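You operate a simulated robot arm through the tools that you are given. There is no shell and no other tool. Be economical: measure what you need, move in short steps, check, and stop when the job is done.

You run a simulated robot arm. Do the job below in one go: nothing can be reset, and whatever is moved stays where it is left.

## Task
Scrape the glue film off the running press belt until its display shows 0 %.
Fine: use the service panel's keys; scraper on before you start; raise its load only till the film falls, too much tears the belt. Stop, then scraper off and the load knob back to its stop.

Only the result counts: the job must be done as asked and must still hold three seconds after the hand-in. Knocking over, shifting, dropping, spilling or breaking anything else fails it.

## Robot
A 7-joint arm with a two-finger parallel gripper, fixed in place. Base frame: the origin is at the foot of the arm, x ahead of it, y to its left, z up. Readings come in mm, rad, newtons and seconds.
With the tool pointing down near the work surface it reaches from about 220 to 660 mm from the base axis. Its first joint turns from -1.152 to 1.152 rad. Payload 1.57 kg.
Tool frame: the origin (TCP) lies between the finger pads and is the grasp point; the fingertips stand 30 mm ahead of it; z points along the fingers, y is the line along which they close. The gripper opens to 110 mm. The fingers are 24 mm wide and 12 mm thick; the gripper's body (48 by 112 mm) begins 78 mm behind the TCP.
Orientation is that of the tool frame in the base frame, as a unit quaternion [w, x, y, z]. With the fingers straight down and closing along the base's y, the tool's x points along the base's -x, its y along +y and its z along -z.

## Interface
- The arm moves only by the tool drive_tool. Its argument "plan" is a list that holds one entry, the list of rows, each a list of 7 numbers: the opening in per cent of the stroke, from 0 (shut) to 100 (fully open), then the shift along the tool's x, y, z in mm, then the turn, a rotation vector about the tool's x, y, z in degrees. In form: [[[grip, x, y, z, wx, wy, wz], ...]]. A call has 1 to 20 rows; each row shifts and turns the commanded pose from where the row before left it, along the tool's axes as they then stand. Rows are played at 5 a second. More than 50 mm and 0.15 rad between two rows, or a gripper value outside its range, and nothing of the call is played. A pose out of reach is approached as far as the arm can. The call stops where the force on the tool passes 40 N (or 10 N more than at its start, if that is more) or the arm is blocked; 0.2 s more then pass. The fingers move at their own pace (about 108 mm/s each) and stop on an object; they squeeze with about 38 N. The grip force told is the motor's: it shows also when the fingers shut on nothing. Time passes only in rows, and 0.2 s behind the last, so rows that do not move let the fingers close. The reply holds the time, the measured pose of the TCP, the force on the tool along the base axes, the opening and the grip force, in the units named above and with some noise.
- Cameras (640 x 400 px; columns grow to the right, rows downward): "scene" is fixed at [176.4, -422.6, 1382.1]; the picture's right is [0.49, -0.87, 0.00], its down [-0.67, -0.37, -0.65] and it looks along [0.56, 0.32, -0.76] (base axes); focal length 252 px, centre (320, 200). "wrist" rides on the gripper at [70, 16, -141] in the tool frame; the picture's right is [-0.23, 0.97, 0.00], its down [-0.86, -0.20, -0.48] and it looks along [-0.47, -0.11, 0.88] (tool axes); focal length 222 px, centre (320, 200). There is no depth. A picture from a camera that has moved, and an enlarged one, comes with that camera's place and axes in the base frame and with its lens.
- snapshot(camera): a new picture of that camera. No time passes.
- inspect(camera, box): a new picture of the part [left, top, right, bottom] of that camera's present view, enlarged. No time passes.
- hand_in(): hands the job in; it is judged then, once.

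Work in short steps. Places have to be worked out from the pictures, the camera data and where the tool is seen: move nearer, look again, correct. Check each grasp and each placing, and mend what went wrong. You have 120 turns and 64 pictures in all, those below and enlarged ones among them. Open the gripper and draw the arm clear of the work before you hand the job in, unless the task says otherwise; then end with one line.

The tools are called after "Emit:" as name(argument=value, ...) on one line, values as JSON. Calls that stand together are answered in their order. drive_tool: Moves the arm, as the interface text tells. Its arguments: {"type":"object","properties":{"plan":{"type":"array","items":{"type":"array","items":{"type":"array","items":{"type":"number"}}}}},"required":["plan"]} The other tools are called the same way: snapshot (camera) takes a picture; inspect (camera, box) takes an enlarged picture of a part of a camera's view; hand_in () hands the job in.

At the start:

```text
time_s: 0.0
eef_pos: [460.4, -171.0, 1142.5]
tcp_rot: [-0.001, 0.0, 1.0, 0.0]
wrist_force: [-0.2, 0.6, 0.4]
opening: 110.2
finger_force: 0.2
```

scene: 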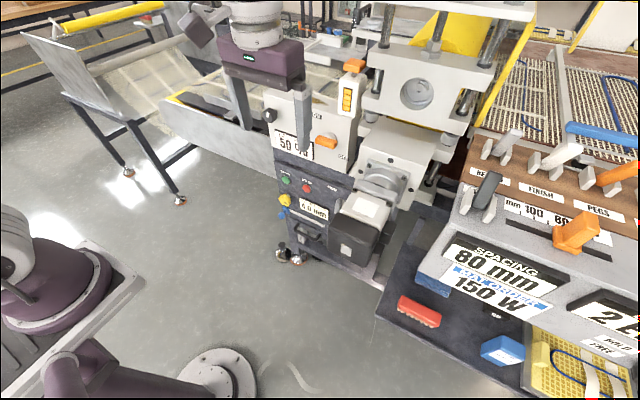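
wrist: 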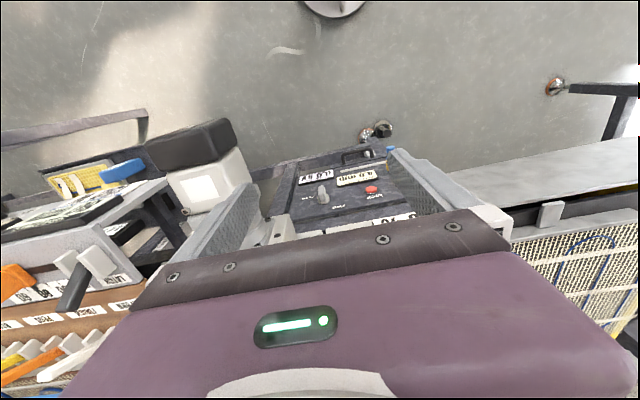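

The arm is hanging above the press panel; I take enlarged views of the panel and the surroundings to read keys and displays.

Emit:
inspect(camera="scene", box=[240, 60, 400, 160])

Emit:
inspect(camera="scene", box=[250, 150, 410, 250])

Emit:
inspect(camera="wrist", box=[240, 130, 440, 255])

Emit:
inspect(camera="scene", box=[390, 120, 640, 276])

```text
4.00 times, centred on (320, 110) of scene
camera zoom: at [176.4, -422.6, 1382.1], right [0.49, -0.87, 0.0], down [-0.67, -0.37, -0.65], along [0.56, 0.32, -0.76], focal length 1010 px, centre (320, 560)
```

zoom: 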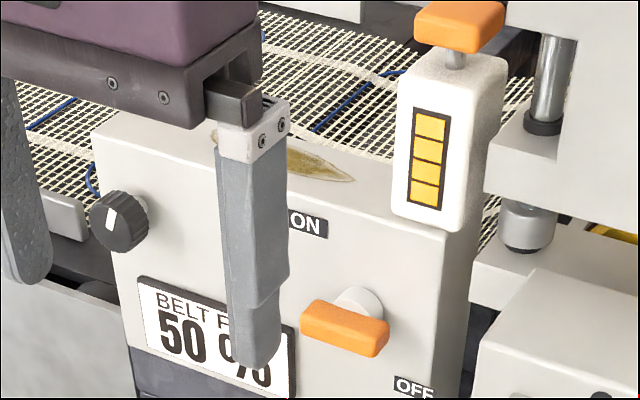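

```text
4.00 times, centred on (330, 200) of scene
camera zoom: at [176.4, -422.6, 1382.1], right [0.49, -0.87, 0.0], down [-0.67, -0.37, -0.65], along [0.56, 0.32, -0.76], focal length 1010 px, centre (280, 200)
```

zoom: 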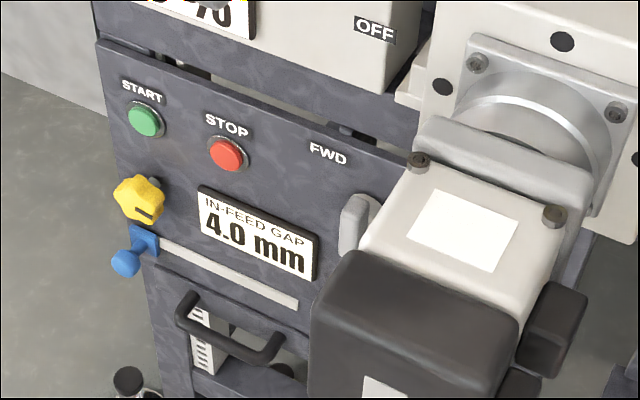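

```text
3.20 times, centred on (340, 192) of wrist
camera zoom: at [390.6, -155.3, 1283.3], right [0.23, 0.97, 0.0], down [0.86, -0.2, 0.48], along [0.47, -0.11, -0.88], focal length 711 px, centre (256, 224)
```

zoom: 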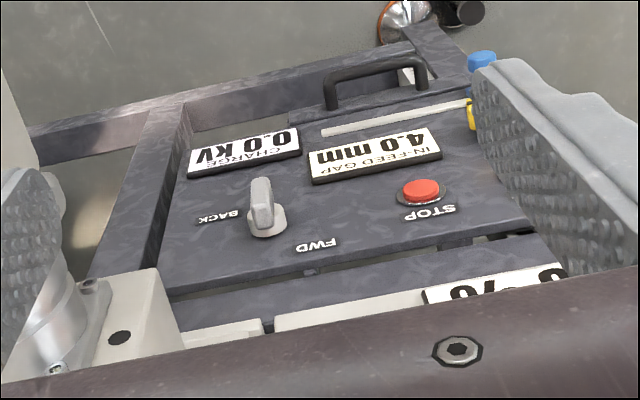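

```text
2.56 times, centred on (515, 198) of scene
camera zoom: at [176.4, -422.6, 1382.1], right [0.49, -0.87, 0.0], down [-0.67, -0.37, -0.65], along [0.56, 0.32, -0.76], focal length 646 px, centre (-179, 205)
```

zoom: 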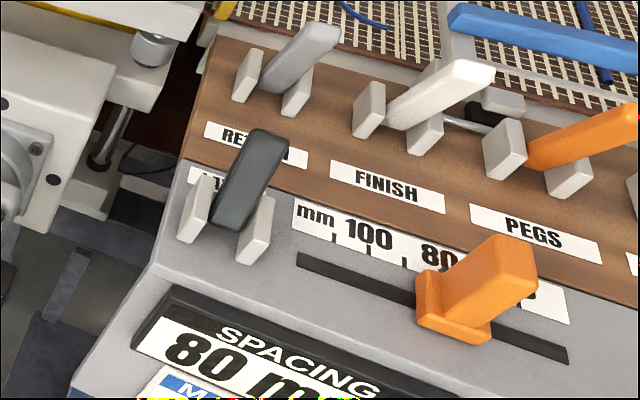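

STOP triangulates to roughly (700, -73, 708), and the belt film display reads 50 %. I back the tool off and tilt it forward, so the wrist camera sees the press front.

Emit:
drive_tool(plan=[[[100, 30, 0, 0, 0, 0, 0], [100, 30, 0, 0, 0, 0, 0], [100, 30, 0, 0, 0, 0, 0], [100, 30, 0, 0, 0, 0, 0], [100, 0, 0, 0, 0, -8, 0], [100, 0, 0, 0, 0, -8, 0], [100, 0, 0, 0, 0, -8, 0], [100, 0, 0, 0, 0, -8, 0], [100, 0, 0, 0, 0, -8, 0]]])

Emit:
snapshot(camera="wrist")

Emit:
snapshot(camera="scene")

```text
time_s: 2.0
eef_pos: [341.1, -172.3, 1141.0]
tcp_rot: [0.344, 0.0, 0.939, -0.001]
wrist_force: [-0.2, -0.4, 0.0]
opening: 109.9
finger_force: 0.0
```

```text
57 pictures are left
camera wrist: at [195.8, -155.4, 1205.3], right [0.17, 0.97, 0.15], down [0.35, -0.2, 0.92], along [0.92, -0.11, -0.37], focal length 222 px, centre (320, 200)
```

wrist: 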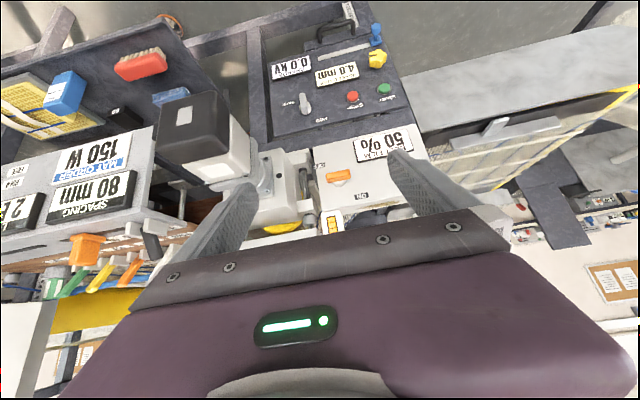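

```text
56 pictures are left
```

scene: 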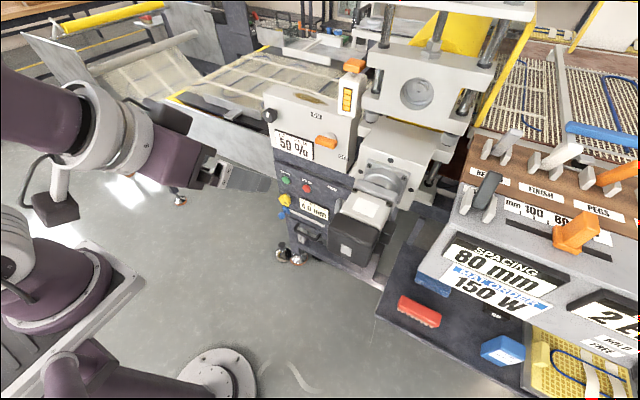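

The whole front is now visible; I take enlargements of both views for exact positions.

Emit:
inspect(camera="wrist", box=[250, 0, 442, 120])

Emit:
inspect(camera="wrist", box=[270, 120, 462, 240])

Emit:
inspect(camera="scene", box=[240, 50, 400, 150])

Emit:
inspect(camera="scene", box=[160, 0, 400, 150])

```text
3.33 times, centred on (346, 60) of wrist
camera zoom: at [195.8, -155.4, 1205.3], right [0.17, 0.97, 0.15], down [0.35, -0.2, 0.92], along [0.92, -0.11, -0.37], focal length 740 px, centre (233, 667)
```

zoom: 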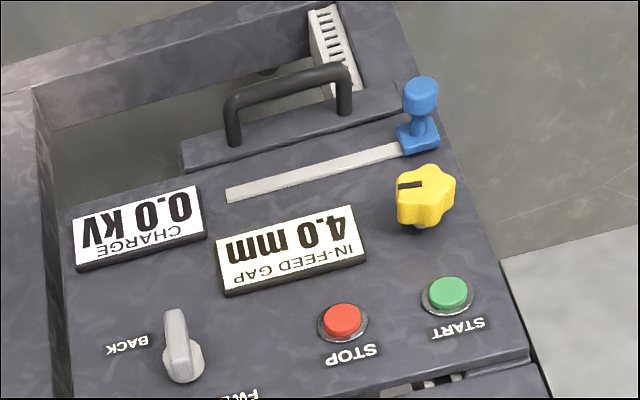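

```text
3.33 times, centred on (366, 180) of wrist
camera zoom: at [195.8, -155.4, 1205.3], right [0.17, 0.97, 0.15], down [0.35, -0.2, 0.92], along [0.92, -0.11, -0.37], focal length 740 px, centre (167, 267)
```

zoom: 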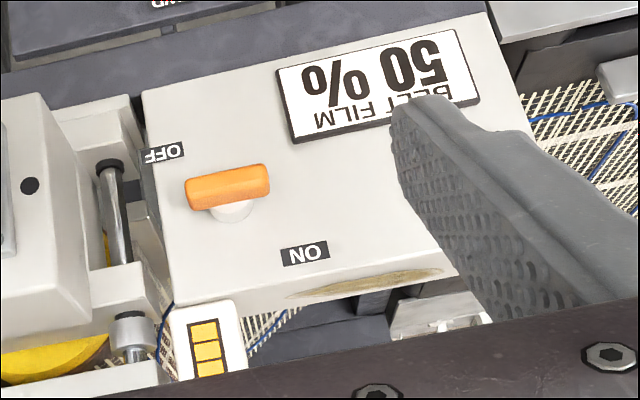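

```text
4.00 times, centred on (320, 100) of scene
camera zoom: at [176.4, -422.6, 1382.1], right [0.49, -0.87, 0.0], down [-0.67, -0.37, -0.65], along [0.56, 0.32, -0.76], focal length 1010 px, centre (320, 600)
```

zoom: 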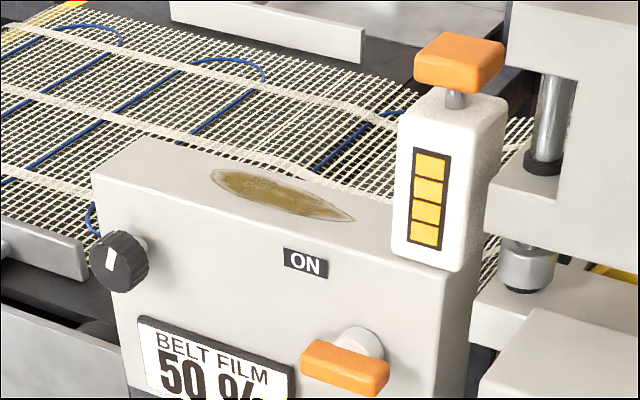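

```text
2.67 times, centred on (280, 75) of scene
camera zoom: at [176.4, -422.6, 1382.1], right [0.49, -0.87, 0.0], down [-0.67, -0.37, -0.65], along [0.56, 0.32, -0.76], focal length 673 px, centre (427, 533)
```

zoom: 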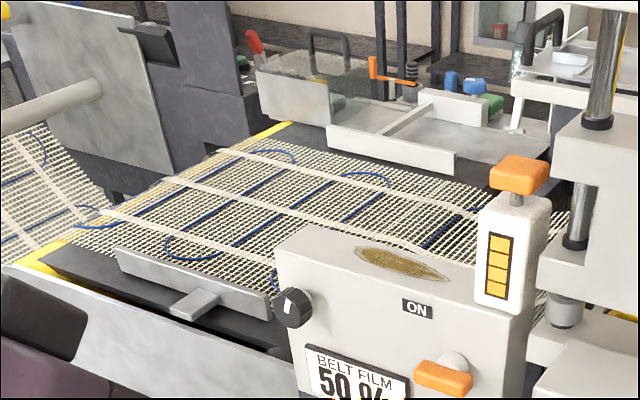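

STOP is about (708,-73,692), START (711,25,691), the orange scraper switch (695,-153,949) and the load knob (700,48,970), all on a roughly vertical front. I move nearer and level the camera for a frontal view.

Emit:
drive_tool(plan=[[[100, 0, 0, 0, 0, -7.3, 0], [100, 0, 0, 0, 0, -7.3, 0], [100, 0, 0, 0, 0, -7.3, 0], [100, 24.7, 12, 39.3, 0, 0, 0], [100, 24.7, 12, 39.3, 0, 0, 0], [100, 24.7, 12, 39.3, 0, 0, 0], [100, 24.7, 12, 39.3, 0, 0, 0], [100, 24.7, 12, 39.3, 0, 0, 0], [100, 24.7, 12, 39.3, 0, 0, 0]]])

Emit:
snapshot(camera="wrist")

```text
time_s: 4.0
eef_pos: [491.1, -124.1, 907.7]
tcp_rot: [0.515, -0.001, 0.857, 0.0]
wrist_force: [-0.6, -0.2, 0.6]
opening: 110.3
finger_force: 0.1
out of reach, approached as far as the arm can: row 5, 6
```

```text
51 pictures are left
camera wrist: at [333.5, -107.6, 913.2], right [0.11, 0.97, 0.2], down [-0.02, -0.2, 0.98], along [0.99, -0.11, 0.0], focal length 222 px, centre (320, 200)
```

wrist: 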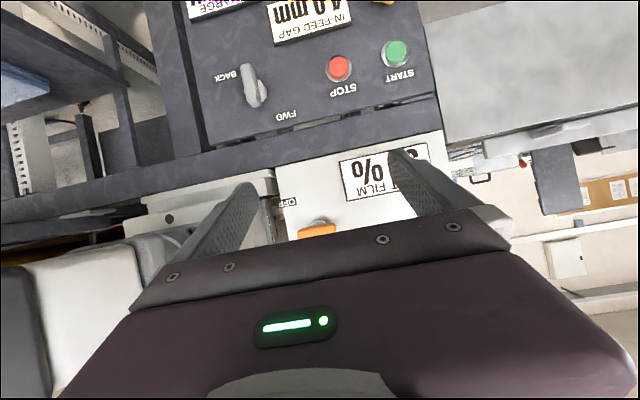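

The view is frontal now. I enlarge the rotary switches to learn how they turn.

Emit:
inspect(camera="wrist", box=[200, 30, 440, 180])

Emit:
inspect(camera="wrist", box=[260, 170, 420, 270])

```text
2.67 times, centred on (320, 105) of wrist
camera zoom: at [333.5, -107.6, 913.2], right [0.11, 0.97, 0.2], down [-0.02, -0.2, 0.98], along [0.99, -0.11, 0.0], focal length 592 px, centre (320, 453)
```

zoom: 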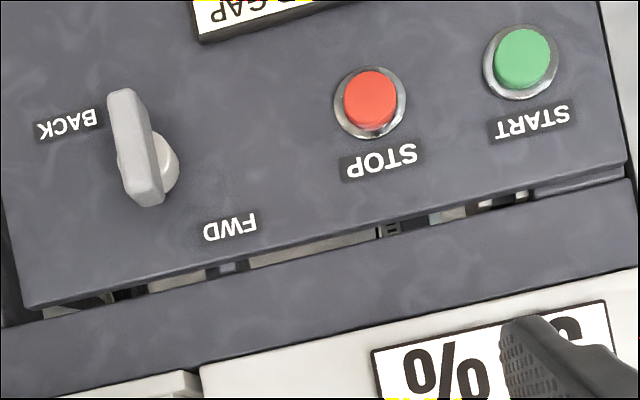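

```text
4.00 times, centred on (340, 220) of wrist
camera zoom: at [333.5, -107.6, 913.2], right [0.11, 0.97, 0.2], down [-0.02, -0.2, 0.98], along [0.99, -0.11, 0.0], focal length 888 px, centre (240, 120)
```

zoom: 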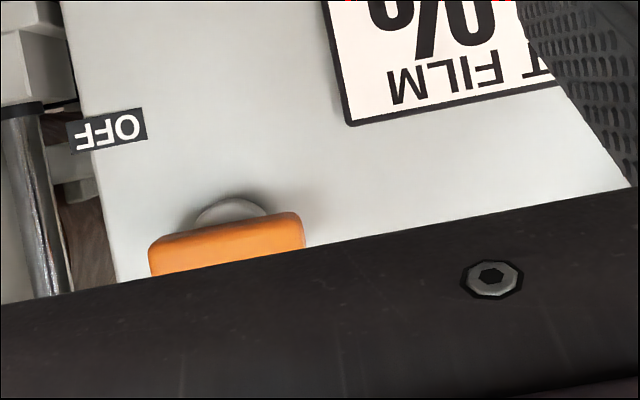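

Both switches are bar handles: vertical points to ON/FWD, horizontal to OFF/BACK, so the belt is in FWD and the scraper is OFF. I level the tool and roll it so the fingers close vertically across the orange bar at about (675,-160,961).

Emit:
drive_tool(plan=[[[100, 0, 0, 0, 0, -7, 0], [100, 0, 0, 0, 0, -7, 0], [100, 0, 0, 0, 0, -7, 0], [100, 0, 0, 0, 0, -7, 0], [100, 0, 0, 0, 0, 0, 8.2], [100, 0, 0, 0, 0, 0, 8.2], [100, 0, 0, 0, 0, 0, 8.2], [100, 0, 0, 0, 0, 0, 8.2], [100, 0, 0, 0, 0, 0, 8.2], [100, 0, 0, 0, 0, 0, 8.2], [100, 0, 0, 0, 0, 0, 8.2], [100, 0, 0, 0, 0, 0, 8.2], [100, 0, 0, 0, 0, 0, 8.2], [100, 0, 0, 0, 0, 0, 8.2], [100, 0, 0, 0, 0, 0, 8]]])

Emit:
snapshot(camera="wrist")

```text
time_s: 7.2
eef_pos: [556.4, -159.3, 916.8]
tcp_rot: [0.499, 0.501, 0.5, 0.5]
wrist_force: [0.2, 0.8, -0.4]
opening: 109.9
finger_force: 0.0
out of reach, approached as far as the arm can: row 2, 3, 4
```

```text
48 pictures are left
camera wrist: at [416.4, -88.9, 934.3], right [0.0, -0.23, 0.97], down [-0.48, -0.85, -0.2], along [0.88, -0.47, -0.11], focal length 222 px, centre (320, 200)
```

wrist: 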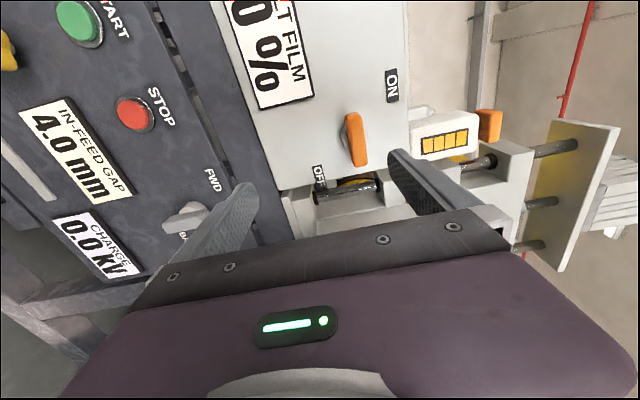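

The bar reads again at about (675,-160,960). I enlarge it to find its centre and depth.

Emit:
inspect(camera="wrist", box=[272, 60, 432, 220])

```text
2.50 times, centred on (352, 140) of wrist
camera zoom: at [416.4, -88.9, 934.3], right [0.0, -0.23, 0.97], down [-0.48, -0.85, -0.2], along [0.88, -0.47, -0.11], focal length 555 px, centre (240, 350)
```

zoom: 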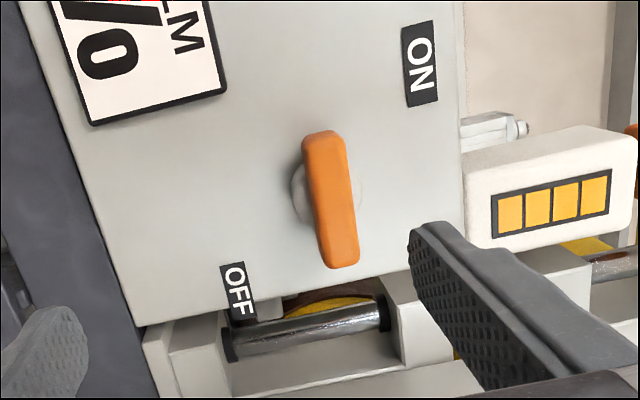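

Bar centre is about (675,-162,962), 58 mm long and 17 mm thick. I line up vertically first and narrow the fingers.

Emit:
drive_tool(plan=[[[60, -1, 22, 20, 0, 0, 0], [60, -2, 23, 20, 0, 0, 0], [60, 0, 0, 0, 0, 0, 0]]])

Emit:
inspect(camera="wrist", box=[240, 60, 480, 220])

```text
time_s: 8.0
eef_pos: [598.8, -161.1, 962.7]
tcp_rot: [0.5, 0.5, 0.501, 0.5]
wrist_force: [0.3, -0.4, 0.6]
opening: 66.0
finger_force: 0.1
```

```text
2.50 times, centred on (360, 140) of wrist
camera zoom: at [456.8, -91.7, 979.2], right [0.0, -0.23, 0.97], down [-0.48, -0.86, -0.2], along [0.88, -0.47, -0.11], focal length 555 px, centre (220, 350)
```

zoom: 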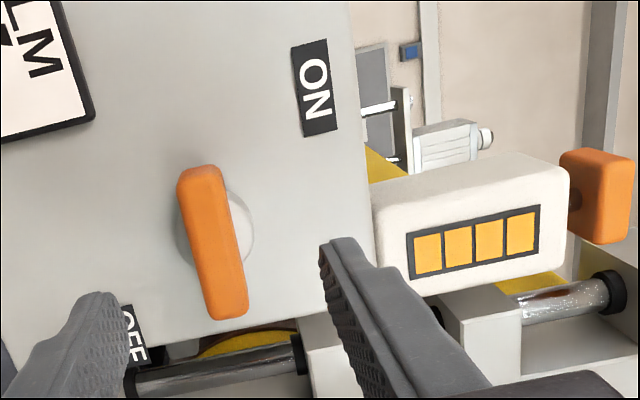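

Fingers straddle the bar (re-measured at (676,-159,960)). I advance to overlap it by about 10 mm.

Emit:
drive_tool(plan=[[[60, 1, -2, 20, 0, 0, 0], [60, 0, 0, 20, 0, 0, 0], [60, 0, 0, 16, 0, 0, 0], [60, 0, 0, 0, 0, 0, 0]]])

Emit:
inspect(camera="wrist", box=[180, 60, 460, 235])

```text
time_s: 9.0
eef_pos: [654.1, -160.8, 960.6]
tcp_rot: [0.5, 0.501, 0.5, 0.499]
wrist_force: [0.3, -0.6, 0.1]
opening: 66.1
finger_force: 0.1
```

```text
2.29 times, centred on (320, 148) of wrist
camera zoom: at [512.9, -90.6, 976.9], right [0.0, -0.23, 0.97], down [-0.48, -0.85, -0.2], along [0.88, -0.47, -0.11], focal length 508 px, centre (320, 320)
```

zoom: 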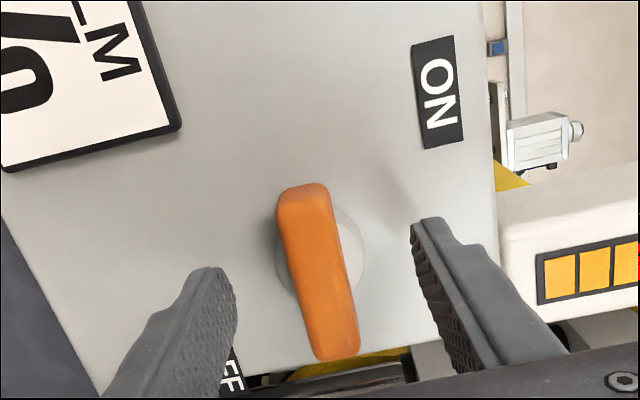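

Fingertips sit around the bar centre. I close on it.

Emit:
drive_tool(plan=[[[0, 0, 0, 0, 0, 0, 0], [0, 0, 0, 0, 0, 0, 0], [0, 0, 0, 0, 0, 0, 0]]])

Emit:
inspect(camera="wrist", box=[180, 60, 460, 235])

```text
time_s: 9.8
eef_pos: [655.5, -160.8, 959.9]
tcp_rot: [0.499, 0.501, 0.5, 0.5]
wrist_force: [2.1, 0.1, 1.7]
opening: 18.0
finger_force: 32.7
```

```text
2.29 times, centred on (320, 148) of wrist
camera zoom: at [512.8, -90.5, 977.0], right [0.0, -0.23, 0.97], down [-0.48, -0.86, -0.2], along [0.88, -0.47, -0.11], focal length 508 px, centre (320, 320)
```

zoom: 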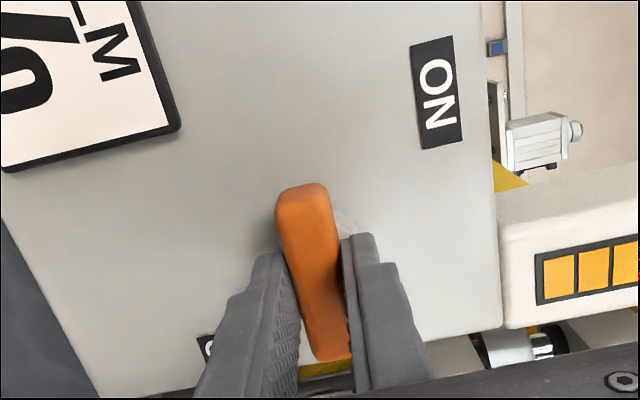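

Bar is gripped (18 mm, 33 N). I turn it counter-clockwise a little as a test.

Emit:
drive_tool(plan=[[[0, 0, 0, 0, 0, 0, -5], [0, 0, 0, 0, 0, 0, -5], [0, 0, 0, 0, 0, 0, -5], [0, 0, 0, 0, 0, 0, 0]]])

Emit:
inspect(camera="wrist", box=[180, 60, 460, 235])

```text
time_s: 10.8
eef_pos: [654.1, -160.2, 958.4]
tcp_rot: [0.561, 0.431, 0.562, 0.429]
wrist_force: [-0.3, -0.5, 2.9]
opening: 24.3
finger_force: 36.2
```

```text
2.29 times, centred on (320, 148) of wrist
camera zoom: at [512.5, -89.0, 958.5], right [0.0, 0.03, 1.0], down [-0.48, -0.88, 0.03], along [0.88, -0.48, 0.01], focal length 508 px, centre (320, 320)
```

zoom: 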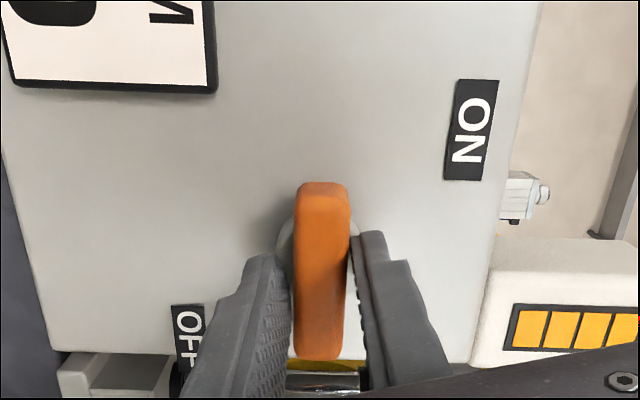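

Opening grew to 24 mm, so the bar stayed while the fingers turned: blocked in this sense, or stiff. I go back and test the clockwise sense.

Emit:
drive_tool(plan=[[[0, 0, 0, 0, 0, 0, 5], [0, 0, 0, 0, 0, 0, 5], [0, 0, 0, 0, 0, 0, 5], [0, 0, 0, 0, 0, 0, 5], [0, 0, 0, 0, 0, 0, 5], [0, 0, 0, 0, 0, 0, 5], [0, 0, 0, 0, 0, 0, 0]]])

Emit:
inspect(camera="wrist", box=[180, 60, 460, 235])

```text
time_s: 12.4
eef_pos: [654.3, -160.5, 960.4]
tcp_rot: [0.43, 0.561, 0.431, 0.561]
wrist_force: [-0.2, 5.3, 3.7]
opening: 17.7
finger_force: 32.3
```

```text
2.29 times, centred on (320, 148) of wrist
camera zoom: at [512.5, -97.5, 994.6], right [0.0, -0.47, 0.88], down [-0.48, -0.77, -0.41], along [0.88, -0.42, -0.23], focal length 508 px, centre (320, 320)
```

zoom: 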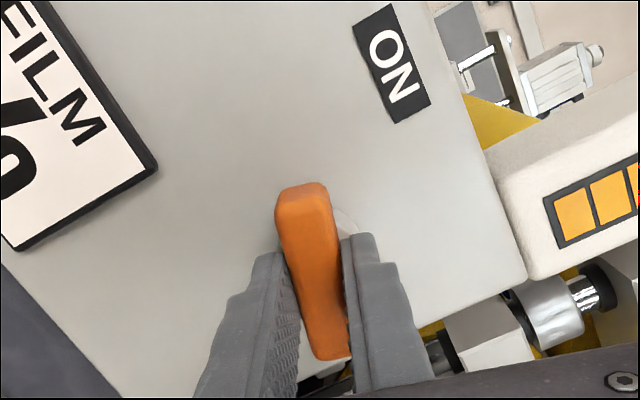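

Clockwise it turns freely with the fingers (opening 17.7). I continue clockwise.

Emit:
drive_tool(plan=[[[0, 0, 0, 0, 0, 0, 5], [0, 0, 0, 0, 0, 0, 5], [0, 0, 0, 0, 0, 0, 5], [0, 0, 0, 0, 0, 0, 5], [0, 0, 0, 0, 0, 0, 5], [0, 0, 0, 0, 0, 0, 5], [0, 0, 0, 0, 0, 0, 0]]])

Emit:
inspect(camera="wrist", box=[180, 60, 460, 235])

```text
time_s: 14.0
eef_pos: [654.3, -160.4, 960.7]
tcp_rot: [0.27, 0.654, 0.271, 0.653]
wrist_force: [2.9, 6.5, 2.3]
opening: 18.0
finger_force: 33.0
```

```text
2.29 times, centred on (320, 148) of wrist
camera zoom: at [512.6, -122.6, 1021.4], right [0.0, -0.85, 0.53], down [-0.48, -0.46, -0.75], along [0.88, -0.25, -0.41], focal length 508 px, centre (320, 320)
```

zoom: 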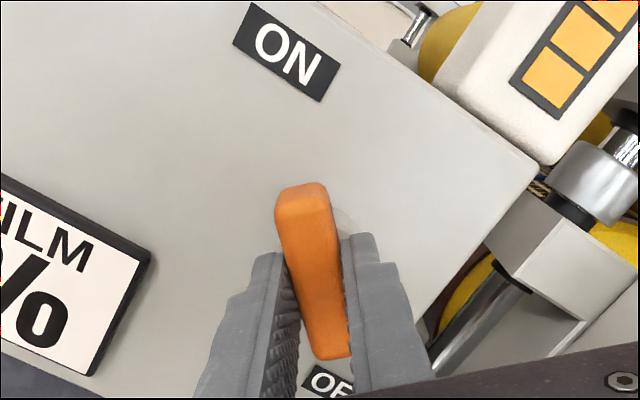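

The bar now lies at 45°, along ON-OFF, and still turns freely. I go on in steps till it meets its end.

Emit:
drive_tool(plan=[[[0, 0, 0, 0, 0, 0, 5], [0, 0, 0, 0, 0, 0, 5], [0, 0, 0, 0, 0, 0, 5], [0, 0, 0, 0, 0, 0, 5], [0, 0, 0, 0, 0, 0, 0]]])

```text
time_s: 15.2
eef_pos: [654.9, -159.7, 959.7]
tcp_rot: [0.152, 0.691, 0.152, 0.69]
wrist_force: [8.7, 5.3, -0.9]
opening: 17.9
finger_force: 32.0
```

Emit:
drive_tool(plan=[[[0, 0, 0, 0, 0, 0, 5], [0, 0, 0, 0, 0, 0, 5], [0, 0, 0, 0, 0, 0, 5], [0, 0, 0, 0, 0, 0, 5], [0, 0, 0, 0, 0, 0, 5], [0, 0, 0, 0, 0, 0, 0]]])

Emit:
snapshot(camera="wrist")

```text
time_s: 16.6
eef_pos: [654.7, -159.8, 959.4]
tcp_rot: [-0.001, 0.709, 0.0, 0.705]
wrist_force: [6.6, 8.5, -0.3]
opening: 17.9
finger_force: 32.5
```

```text
40 pictures are left
camera wrist: at [512.7, -176.5, 1030.3], right [0.0, -0.97, -0.23], down [-0.48, 0.2, -0.85], along [0.88, 0.11, -0.47], focal length 222 px, centre (320, 200)
```

wrist: 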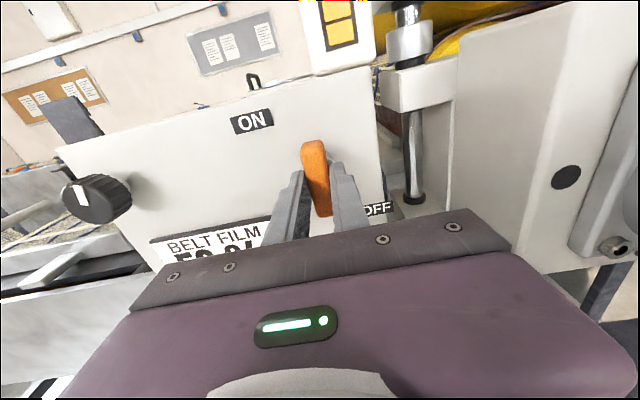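

The bar is vertical now. I test a bit further to feel whether this is the end stop.

Emit:
drive_tool(plan=[[[0, 0, 0, 0, 0, 0, 4], [0, 0, 0, 0, 0, 0, 4], [0, 0, 0, 0, 0, 0, 0]]])

Emit:
inspect(camera="wrist", box=[180, 60, 460, 235])

```text
time_s: 17.4
eef_pos: [654.4, -159.8, 959.3]
tcp_rot: [-0.049, 0.706, -0.049, 0.704]
wrist_force: [0.5, 8.9, -4.7]
opening: 20.9
finger_force: 34.5
```

```text
2.29 times, centred on (320, 148) of wrist
camera zoom: at [512.5, -186.0, 1027.1], right [0.0, -0.93, -0.36], down [-0.48, 0.32, -0.82], along [0.88, 0.17, -0.45], focal length 508 px, centre (320, 320)
```

zoom: 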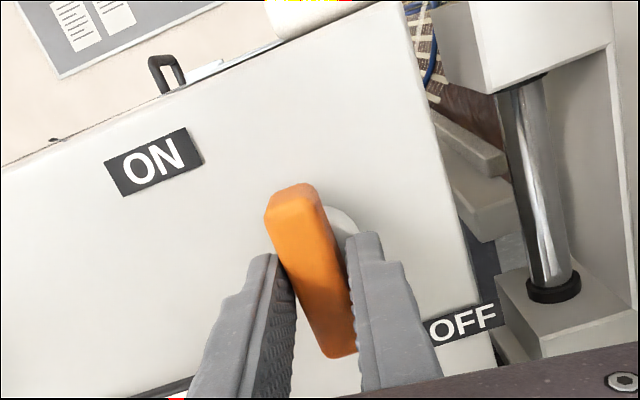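

The fingers spread, so vertical is the end stop and, the scraper having started off, this is ON. I ease back, release and retreat.

Emit:
drive_tool(plan=[[[0, 0, 0, 0, 0, 0, -4], [0, 0, 0, 0, 0, 0, -4], [40, 0, 0, 0, 0, 0, 0], [40, 0, 0, 0, 0, 0, 0], [40, 0, 0, -20, 0, 0, 0], [40, 0, 0, -40, 0, 0, 0], [40, 0, 0, -40, 0, 0, 0], [0, 0, -45, -10, 0, 0, 0], [0, 0, -45, 0, 0, 0, 0]]])

Emit:
snapshot(camera="wrist")

```text
time_s: 19.4
eef_pos: [544.8, -70.8, 959.1]
tcp_rot: [0.0, 0.708, 0.0, 0.706]
wrist_force: [-0.3, 0.2, 0.8]
opening: 0.2
finger_force: 21.5
```

```text
38 pictures are left
camera wrist: at [402.1, -86.6, 1029.6], right [0.0, -0.97, -0.23], down [-0.48, 0.2, -0.85], along [0.88, 0.11, -0.47], focal length 222 px, centre (320, 200)
```

wrist: 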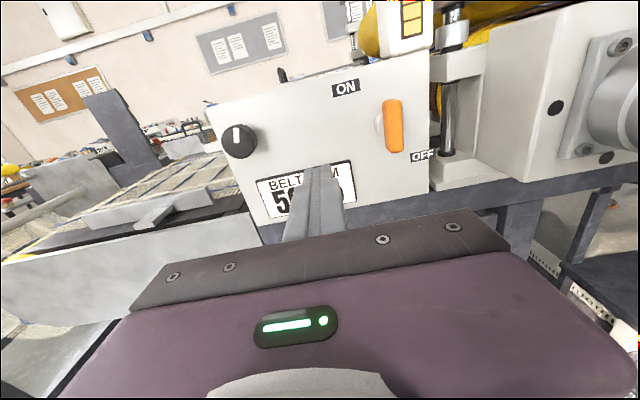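

Scraper handle is vertical and everything else unmoved. Now I lower the closed fingers in front of START, staying 100 mm off the panel.

Emit:
drive_tool(plan=[[[0, -41, -13.8, 0, 0, 0, 0], [0, -41, -13.8, 0, 0, 0, 0], [0, -41, -13.8, 0, 0, 0, 0], [0, -41, -13.8, 0, 0, 0, 0], [0, -41, -13.8, 0, 0, 0, 0], [0, -41, -13.8, 0, 0, 0, 0]]])

Emit:
snapshot(camera="wrist")

Emit:
inspect(camera="scene", box=[210, 80, 370, 260])

```text
time_s: 20.8
eef_pos: [544.3, 11.8, 714.9]
tcp_rot: [0.0, 0.708, 0.001, 0.706]
wrist_force: [-0.6, 0.7, 0.0]
opening: 0.1
finger_force: 21.0
```

```text
37 pictures are left
camera wrist: at [401.8, -4.3, 786.0], right [0.0, -0.97, -0.23], down [-0.48, 0.2, -0.85], along [0.88, 0.11, -0.47], focal length 222 px, centre (320, 200)
```

wrist: 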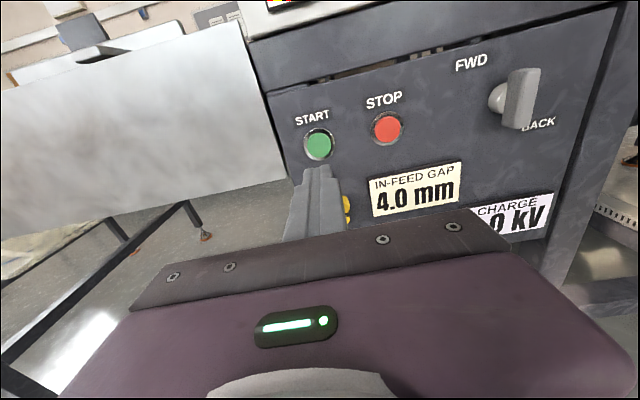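

```text
2.22 times, centred on (290, 170) of scene
camera zoom: at [176.3, -422.7, 1382.1], right [0.49, -0.87, 0.0], down [-0.67, -0.37, -0.65], along [0.56, 0.32, -0.76], focal length 561 px, centre (387, 267)
```

zoom: 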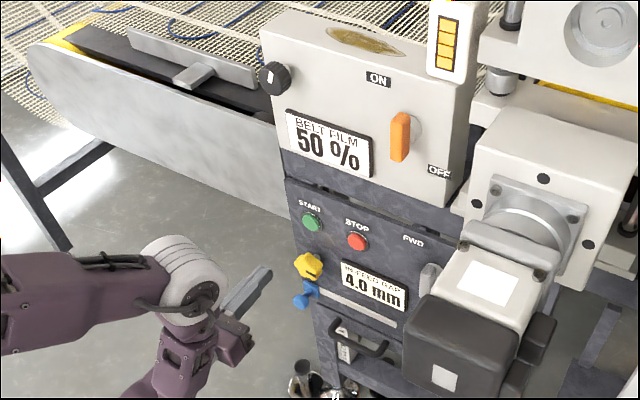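

START is about (695,15,711). I align and advance most of the way, then look.

Emit:
drive_tool(plan=[[[0, -3, -3, 30, 0, 0, 0], [0, 0, 0, 30, 0, 0, 0], [0, 0, 0, 25, 0, 0, 0]]])

Emit:
inspect(camera="wrist", box=[220, 80, 460, 230])

```text
time_s: 21.6
eef_pos: [629.2, 14.2, 711.8]
tcp_rot: [0.001, 0.708, -0.001, 0.707]
wrist_force: [-0.9, -0.6, 0.6]
opening: 0.0
finger_force: 21.6
```

```text
2.67 times, centred on (340, 155) of wrist
camera zoom: at [487.3, -1.3, 781.9], right [0.0, -0.97, -0.23], down [-0.48, 0.2, -0.85], along [0.88, 0.11, -0.47], focal length 592 px, centre (267, 320)
```

zoom: 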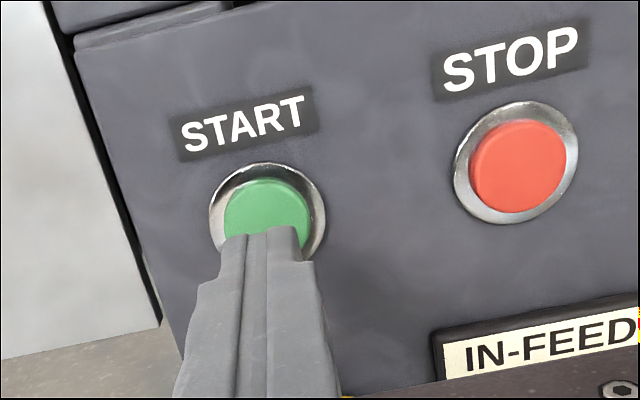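

Alignment looks right. I raise 3 mm and advance gently while watching the force.

Emit:
drive_tool(plan=[[[0, 3, 0, 8, 0, 0, 0], [0, 0, 0, 6, 0, 0, 0], [0, 0, 0, 4, 0, 0, 0], [0, 0, 0, 4, 0, 0, 0]]])

Emit:
inspect(camera="wrist", box=[220, 80, 460, 230])

```text
time_s: 22.6
eef_pos: [651.1, 15.7, 714.8]
tcp_rot: [0.0, 0.707, 0.0, 0.707]
wrist_force: [0.7, -0.4, 1.0]
opening: 0.1
finger_force: 20.8
```

```text
2.67 times, centred on (340, 155) of wrist
camera zoom: at [509.2, -0.8, 784.6], right [0.0, -0.97, -0.23], down [-0.48, 0.2, -0.85], along [0.88, 0.11, -0.47], focal length 592 px, centre (267, 320)
```

zoom: 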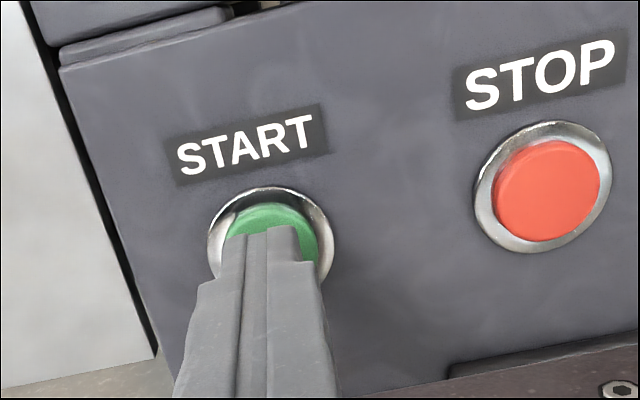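

No contact yet at tip x ≈ 681. I press on in 3 mm rows, 4 rows.

Emit:
drive_tool(plan=[[[0, 0, 0, 3, 0, 0, 0], [0, 0, 0, 3, 0, 0, 0], [0, 0, 0, 3, 0, 0, 0], [0, 0, 0, 3, 0, 0, 0]]])

Emit:
inspect(camera="wrist", box=[220, 80, 460, 230])

```text
time_s: 23.6
eef_pos: [664.3, 15.3, 713.8]
tcp_rot: [0.0, 0.708, -0.001, 0.707]
wrist_force: [-1.8, -0.1, 1.4]
opening: 0.2
finger_force: 21.3
```

```text
2.67 times, centred on (340, 155) of wrist
camera zoom: at [521.6, -0.7, 784.3], right [0.0, -0.97, -0.23], down [-0.48, 0.2, -0.85], along [0.88, 0.11, -0.47], focal length 592 px, centre (267, 320)
```

zoom: 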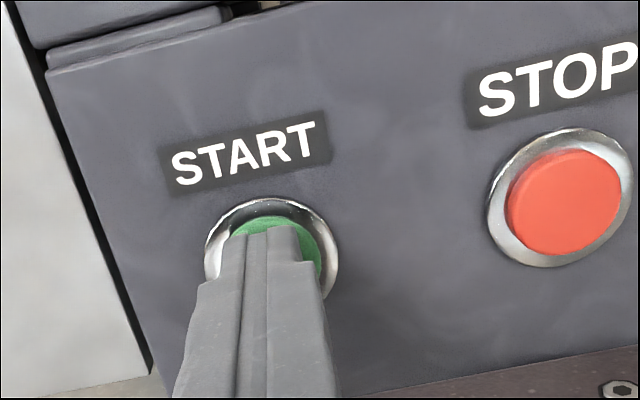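

Light contact seems to begin. I press a few mm more and then check the belt on the scene camera.

Emit:
drive_tool(plan=[[[0, 0, 0, 2, 0, 0, 0], [0, 0, 0, 2, 0, 0, 0], [0, 0, 0, 2, 0, 0, 0], [0, 0, 0, 0, 0, 0, 0]]])

Emit:
inspect(camera="wrist", box=[220, 80, 460, 230])

Emit:
inspect(camera="scene", box=[160, 0, 400, 150])

```text
time_s: 24.6
eef_pos: [667.7, 16.2, 713.4]
tcp_rot: [0.0, 0.708, 0.0, 0.707]
wrist_force: [-18.6, -1.2, 4.8]
opening: 0.1
finger_force: 21.7
```

```text
2.67 times, centred on (340, 155) of wrist
camera zoom: at [526.7, -0.8, 784.4], right [0.0, -0.97, -0.23], down [-0.48, 0.2, -0.85], along [0.88, 0.11, -0.47], focal length 592 px, centre (267, 320)
```

zoom: 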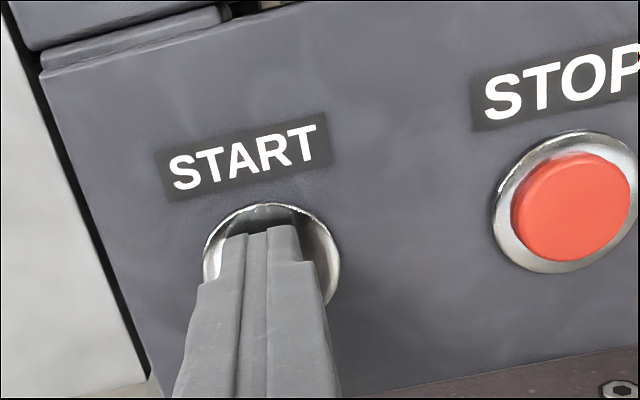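

```text
2.67 times, centred on (280, 75) of scene
camera zoom: at [176.0, -422.7, 1382.1], right [0.49, -0.87, 0.0], down [-0.67, -0.37, -0.65], along [0.56, 0.32, -0.76], focal length 673 px, centre (427, 533)
```

zoom: 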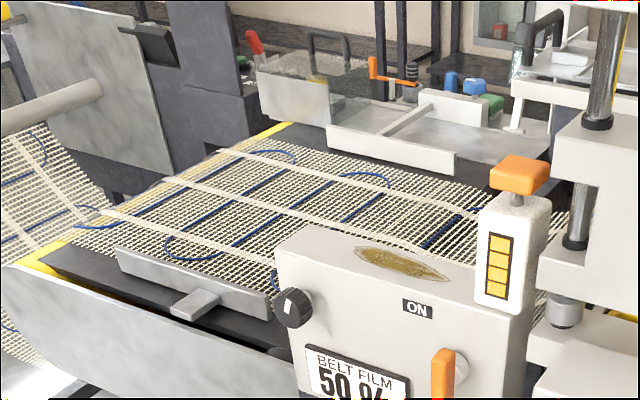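

START is fully pressed (18 N). I retreat and rise to in front of the load knob.

Emit:
drive_tool(plan=[[[0, 0, 0, -30, 0, 0, 0], [0, 0, 0, -45, 0, 0, 0], [0, 0, 0, -45, 0, 0, 0], [0, 44, -3, 0, 0, 0, 0], [0, 44, -3, 0, 0, 0, 0], [0, 44, -3, 0, 0, 0, 0], [50, 44, -3, 0, 0, 0, 0], [50, 44, -4, 0, 0, 0, 0], [50, 44, -4, 0, 0, 0, 0]]])

Emit:
snapshot(camera="wrist")

Emit:
snapshot(camera="scene")

```text
time_s: 26.6
eef_pos: [548.7, 36.4, 979.6]
tcp_rot: [0.0, 0.708, 0.0, 0.706]
wrist_force: [0.6, 0.4, 0.6]
opening: 55.0
finger_force: 0.1
```

```text
30 pictures are left
camera wrist: at [406.8, 19.8, 1049.6], right [0.0, -0.97, -0.23], down [-0.48, 0.2, -0.85], along [0.88, 0.11, -0.47], focal length 222 px, centre (320, 200)
```

wrist: 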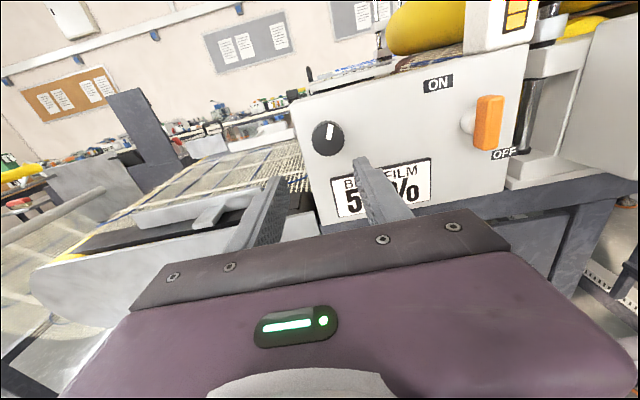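

```text
29 pictures are left
```

scene: 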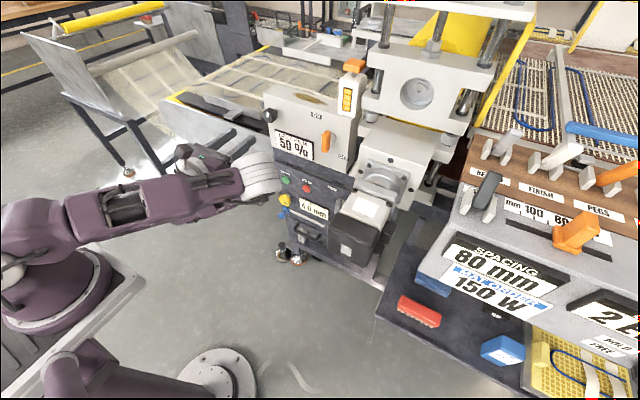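

Knob comes out at about (673,25,986). I enlarge it to see its pointer and shape.

Emit:
inspect(camera="wrist", box=[280, 90, 440, 210])

```text
3.33 times, centred on (360, 150) of wrist
camera zoom: at [406.8, 19.8, 1049.6], right [0.0, -0.97, -0.23], down [-0.48, 0.2, -0.85], along [0.88, 0.11, -0.47], focal length 740 px, centre (187, 367)
```

zoom: 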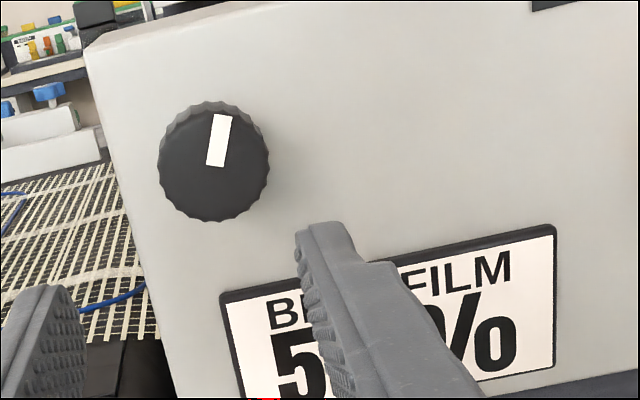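

The knob is round, about 39 mm, pointer slightly right of up. I roll back to the mid roll (fingers vertical), so I have about 90° either way, and align with it.

Emit:
drive_tool(plan=[[[64, 0, 0, 0, 0, 0, -8.2], [64, 0, 0, 0, 0, 0, -8.2], [64, 0, 0, 0, 0, 0, -8.2], [64, 0, 0, 0, 0, 0, -8.2], [64, 0, 0, 0, 0, 0, -8.2], [64, 0, 0, 0, 0, 0, -8.2], [64, 0, 0, 0, 0, 0, -8.2], [64, 0, 0, 0, 0, 0, -8.2], [64, 0, 0, 0, 0, 0, -8.2], [64, 0, 0, 0, 0, 0, -8.2], [64, 0, 0, 0, 0, 0, -8], [64, -11, 6, 30, 0, 0, 0], [64, 0, 0, 10, 0, 0, 0]]])

Emit:
snapshot(camera="wrist")

```text
time_s: 29.4
eef_pos: [589.7, 23.2, 983.1]
tcp_rot: [0.5, 0.5, 0.5, 0.5]
wrist_force: [0.0, -0.4, -0.1]
opening: 70.3
finger_force: 0.0
```

```text
27 pictures are left
camera wrist: at [448.1, 94.0, 1000.8], right [0.0, -0.23, 0.97], down [-0.48, -0.86, -0.2], along [0.88, -0.47, -0.11], focal length 222 px, centre (320, 200)
```

wrist: 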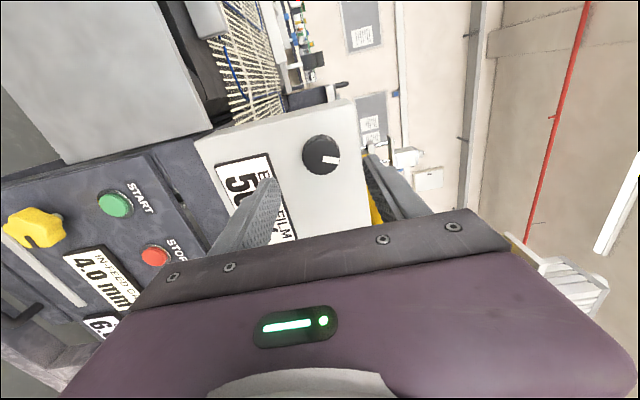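

Charge display is changing, so the belt runs. The knob sits at (675,25,986); I advance around it.

Emit:
drive_tool(plan=[[[64, 2, 3, 25, 0, 0, 0], [64, 0, 0, 25, 0, 0, 0], [64, 0, 0, 15, 0, 0, 0], [64, 0, 0, 0, 0, 0, 0]]])

Emit:
inspect(camera="wrist", box=[180, 60, 460, 235])

```text
time_s: 30.4
eef_pos: [654.2, 26.0, 986.8]
tcp_rot: [0.499, 0.501, 0.5, 0.499]
wrist_force: [0.1, -0.2, 0.5]
opening: 70.7
finger_force: 0.1
```

```text
2.29 times, centred on (320, 148) of wrist
camera zoom: at [512.6, 96.3, 1003.9], right [0.0, -0.23, 0.97], down [-0.48, -0.86, -0.2], along [0.88, -0.47, -0.11], focal length 508 px, centre (320, 320)
```

zoom: 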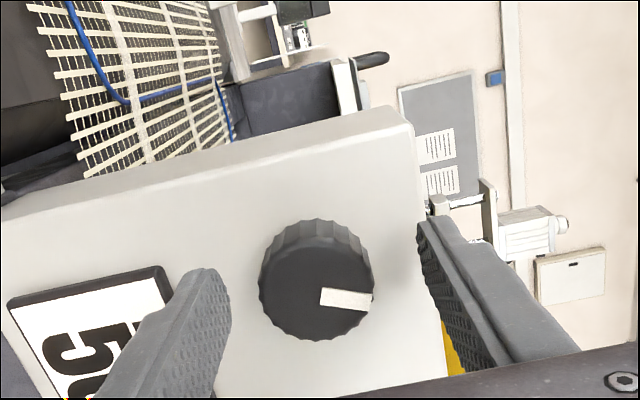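

Fingers straddle the knob; a 3 mm correction, then I grip.

Emit:
drive_tool(plan=[[[64, -3, -2, 3, 0, 0, 0], [20, 0, 0, 0, 0, 0, 0], [0, 0, 0, 0, 0, 0, 0], [0, 0, 0, 0, 0, 0, 0], [0, 0, 0, 0, 0, 0, 0]]])

Emit:
inspect(camera="wrist", box=[180, 60, 460, 235])

Emit:
inspect(camera="scene", box=[240, 80, 400, 180])

```text
time_s: 31.6
eef_pos: [658.8, 23.7, 985.2]
tcp_rot: [0.5, 0.5, 0.5, 0.5]
wrist_force: [3.2, -0.6, 1.6]
opening: 39.0
finger_force: 44.4
```

```text
2.29 times, centred on (320, 148) of wrist
camera zoom: at [515.6, 93.2, 1002.0], right [0.0, -0.23, 0.97], down [-0.48, -0.85, -0.2], along [0.88, -0.47, -0.11], focal length 508 px, centre (320, 320)
```

zoom: 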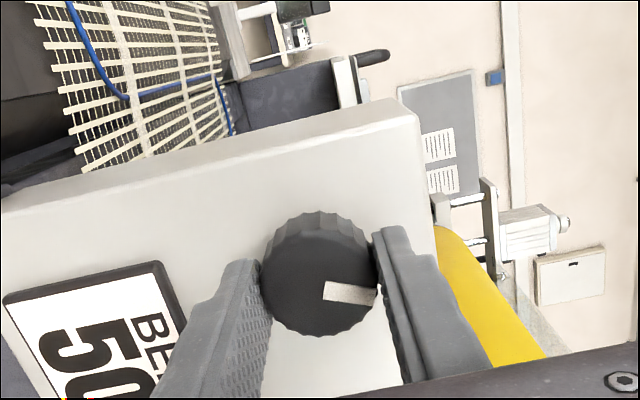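

```text
4.00 times, centred on (320, 130) of scene
camera zoom: at [176.4, -422.7, 1382.1], right [0.49, -0.87, 0.0], down [-0.67, -0.37, -0.65], along [0.56, 0.32, -0.76], focal length 1010 px, centre (320, 480)
```

zoom: 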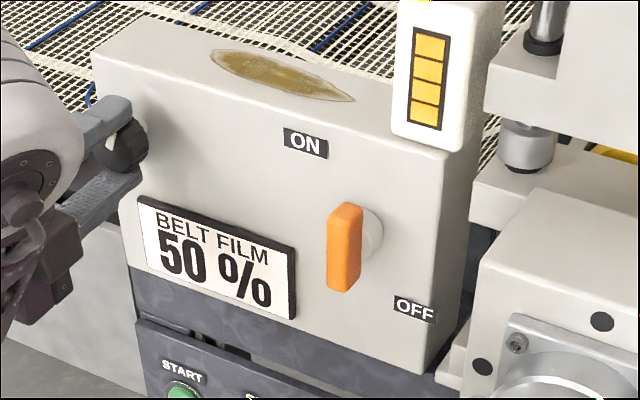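

Knob gripped at 39 mm, display readable in both views. I turn clockwise 10° and wait a moment.

Emit:
drive_tool(plan=[[[0, 0, 0, 0, 0, 0, 5], [0, 0, 0, 0, 0, 0, 5], [0, 0, 0, 0, 0, 0, 0], [0, 0, 0, 0, 0, 0, 0], [0, 0, 0, 0, 0, 0, 0]]])

Emit:
inspect(camera="wrist", box=[180, 60, 460, 235])

```text
time_s: 32.8
eef_pos: [657.0, 23.9, 985.3]
tcp_rot: [0.454, 0.542, 0.455, 0.541]
wrist_force: [16.6, 2.4, -0.9]
opening: 39.1
finger_force: 44.4
```

```text
2.29 times, centred on (320, 148) of wrist
camera zoom: at [515.6, 89.3, 1013.7], right [0.0, -0.39, 0.92], down [-0.48, -0.81, -0.34], along [0.88, -0.44, -0.19], focal length 508 px, centre (320, 320)
```

zoom: 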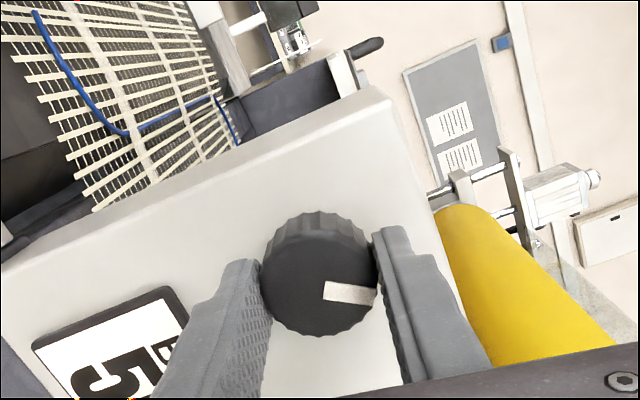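

The knob follows the fingers. I check the display on the scene camera after another 10°.

Emit:
drive_tool(plan=[[[0, 0, 0, 0, 0, 0, 5], [0, 0, 0, 0, 0, 0, 5], [0, 0, 0, 0, 0, 0, 0], [0, 0, 0, 0, 0, 0, 0], [0, 0, 0, 0, 0, 0, 0], [0, 0, 0, 0, 0, 0, 0], [0, 0, 0, 0, 0, 0, 0]]])

Emit:
inspect(camera="scene", box=[240, 80, 400, 180])

```text
time_s: 34.4
eef_pos: [657.5, 22.6, 984.9]
tcp_rot: [0.405, 0.58, 0.407, 0.579]
wrist_force: [5.3, 4.2, -4.6]
opening: 39.0
finger_force: 44.5
```

```text
4.00 times, centred on (320, 130) of scene
camera zoom: at [176.6, -422.5, 1382.1], right [0.49, -0.87, 0.0], down [-0.67, -0.37, -0.65], along [0.56, 0.32, -0.76], focal length 1010 px, centre (320, 480)
```

zoom: 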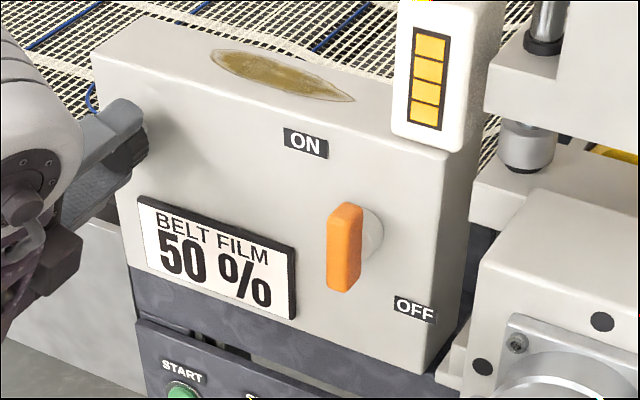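

Still 50 % at 20°. Another 10° and a longer wait.

Emit:
drive_tool(plan=[[[0, 0, 0, 0, 0, 0, 5], [0, 0, 0, 0, 0, 0, 5], [0, 0, 0, 0, 0, 0, 0], [0, 0, 0, 0, 0, 0, 0], [0, 0, 0, 0, 0, 0, 0], [0, 0, 0, 0, 0, 0, 0], [0, 0, 0, 0, 0, 0, 0], [0, 0, 0, 0, 0, 0, 0], [0, 0, 0, 0, 0, 0, 0]]])

Emit:
inspect(camera="scene", box=[240, 80, 400, 180])

```text
time_s: 36.4
eef_pos: [657.0, 24.2, 985.0]
tcp_rot: [0.352, 0.613, 0.355, 0.612]
wrist_force: [0.4, 6.1, -11.6]
opening: 39.4
finger_force: 44.3
```

```text
4.00 times, centred on (320, 130) of scene
camera zoom: at [176.7, -422.5, 1382.1], right [0.49, -0.87, 0.0], down [-0.67, -0.37, -0.65], along [0.56, 0.32, -0.76], focal length 1010 px, centre (320, 480)
```

zoom: 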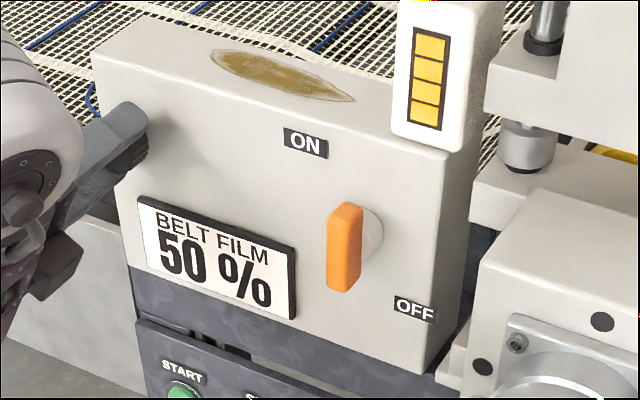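

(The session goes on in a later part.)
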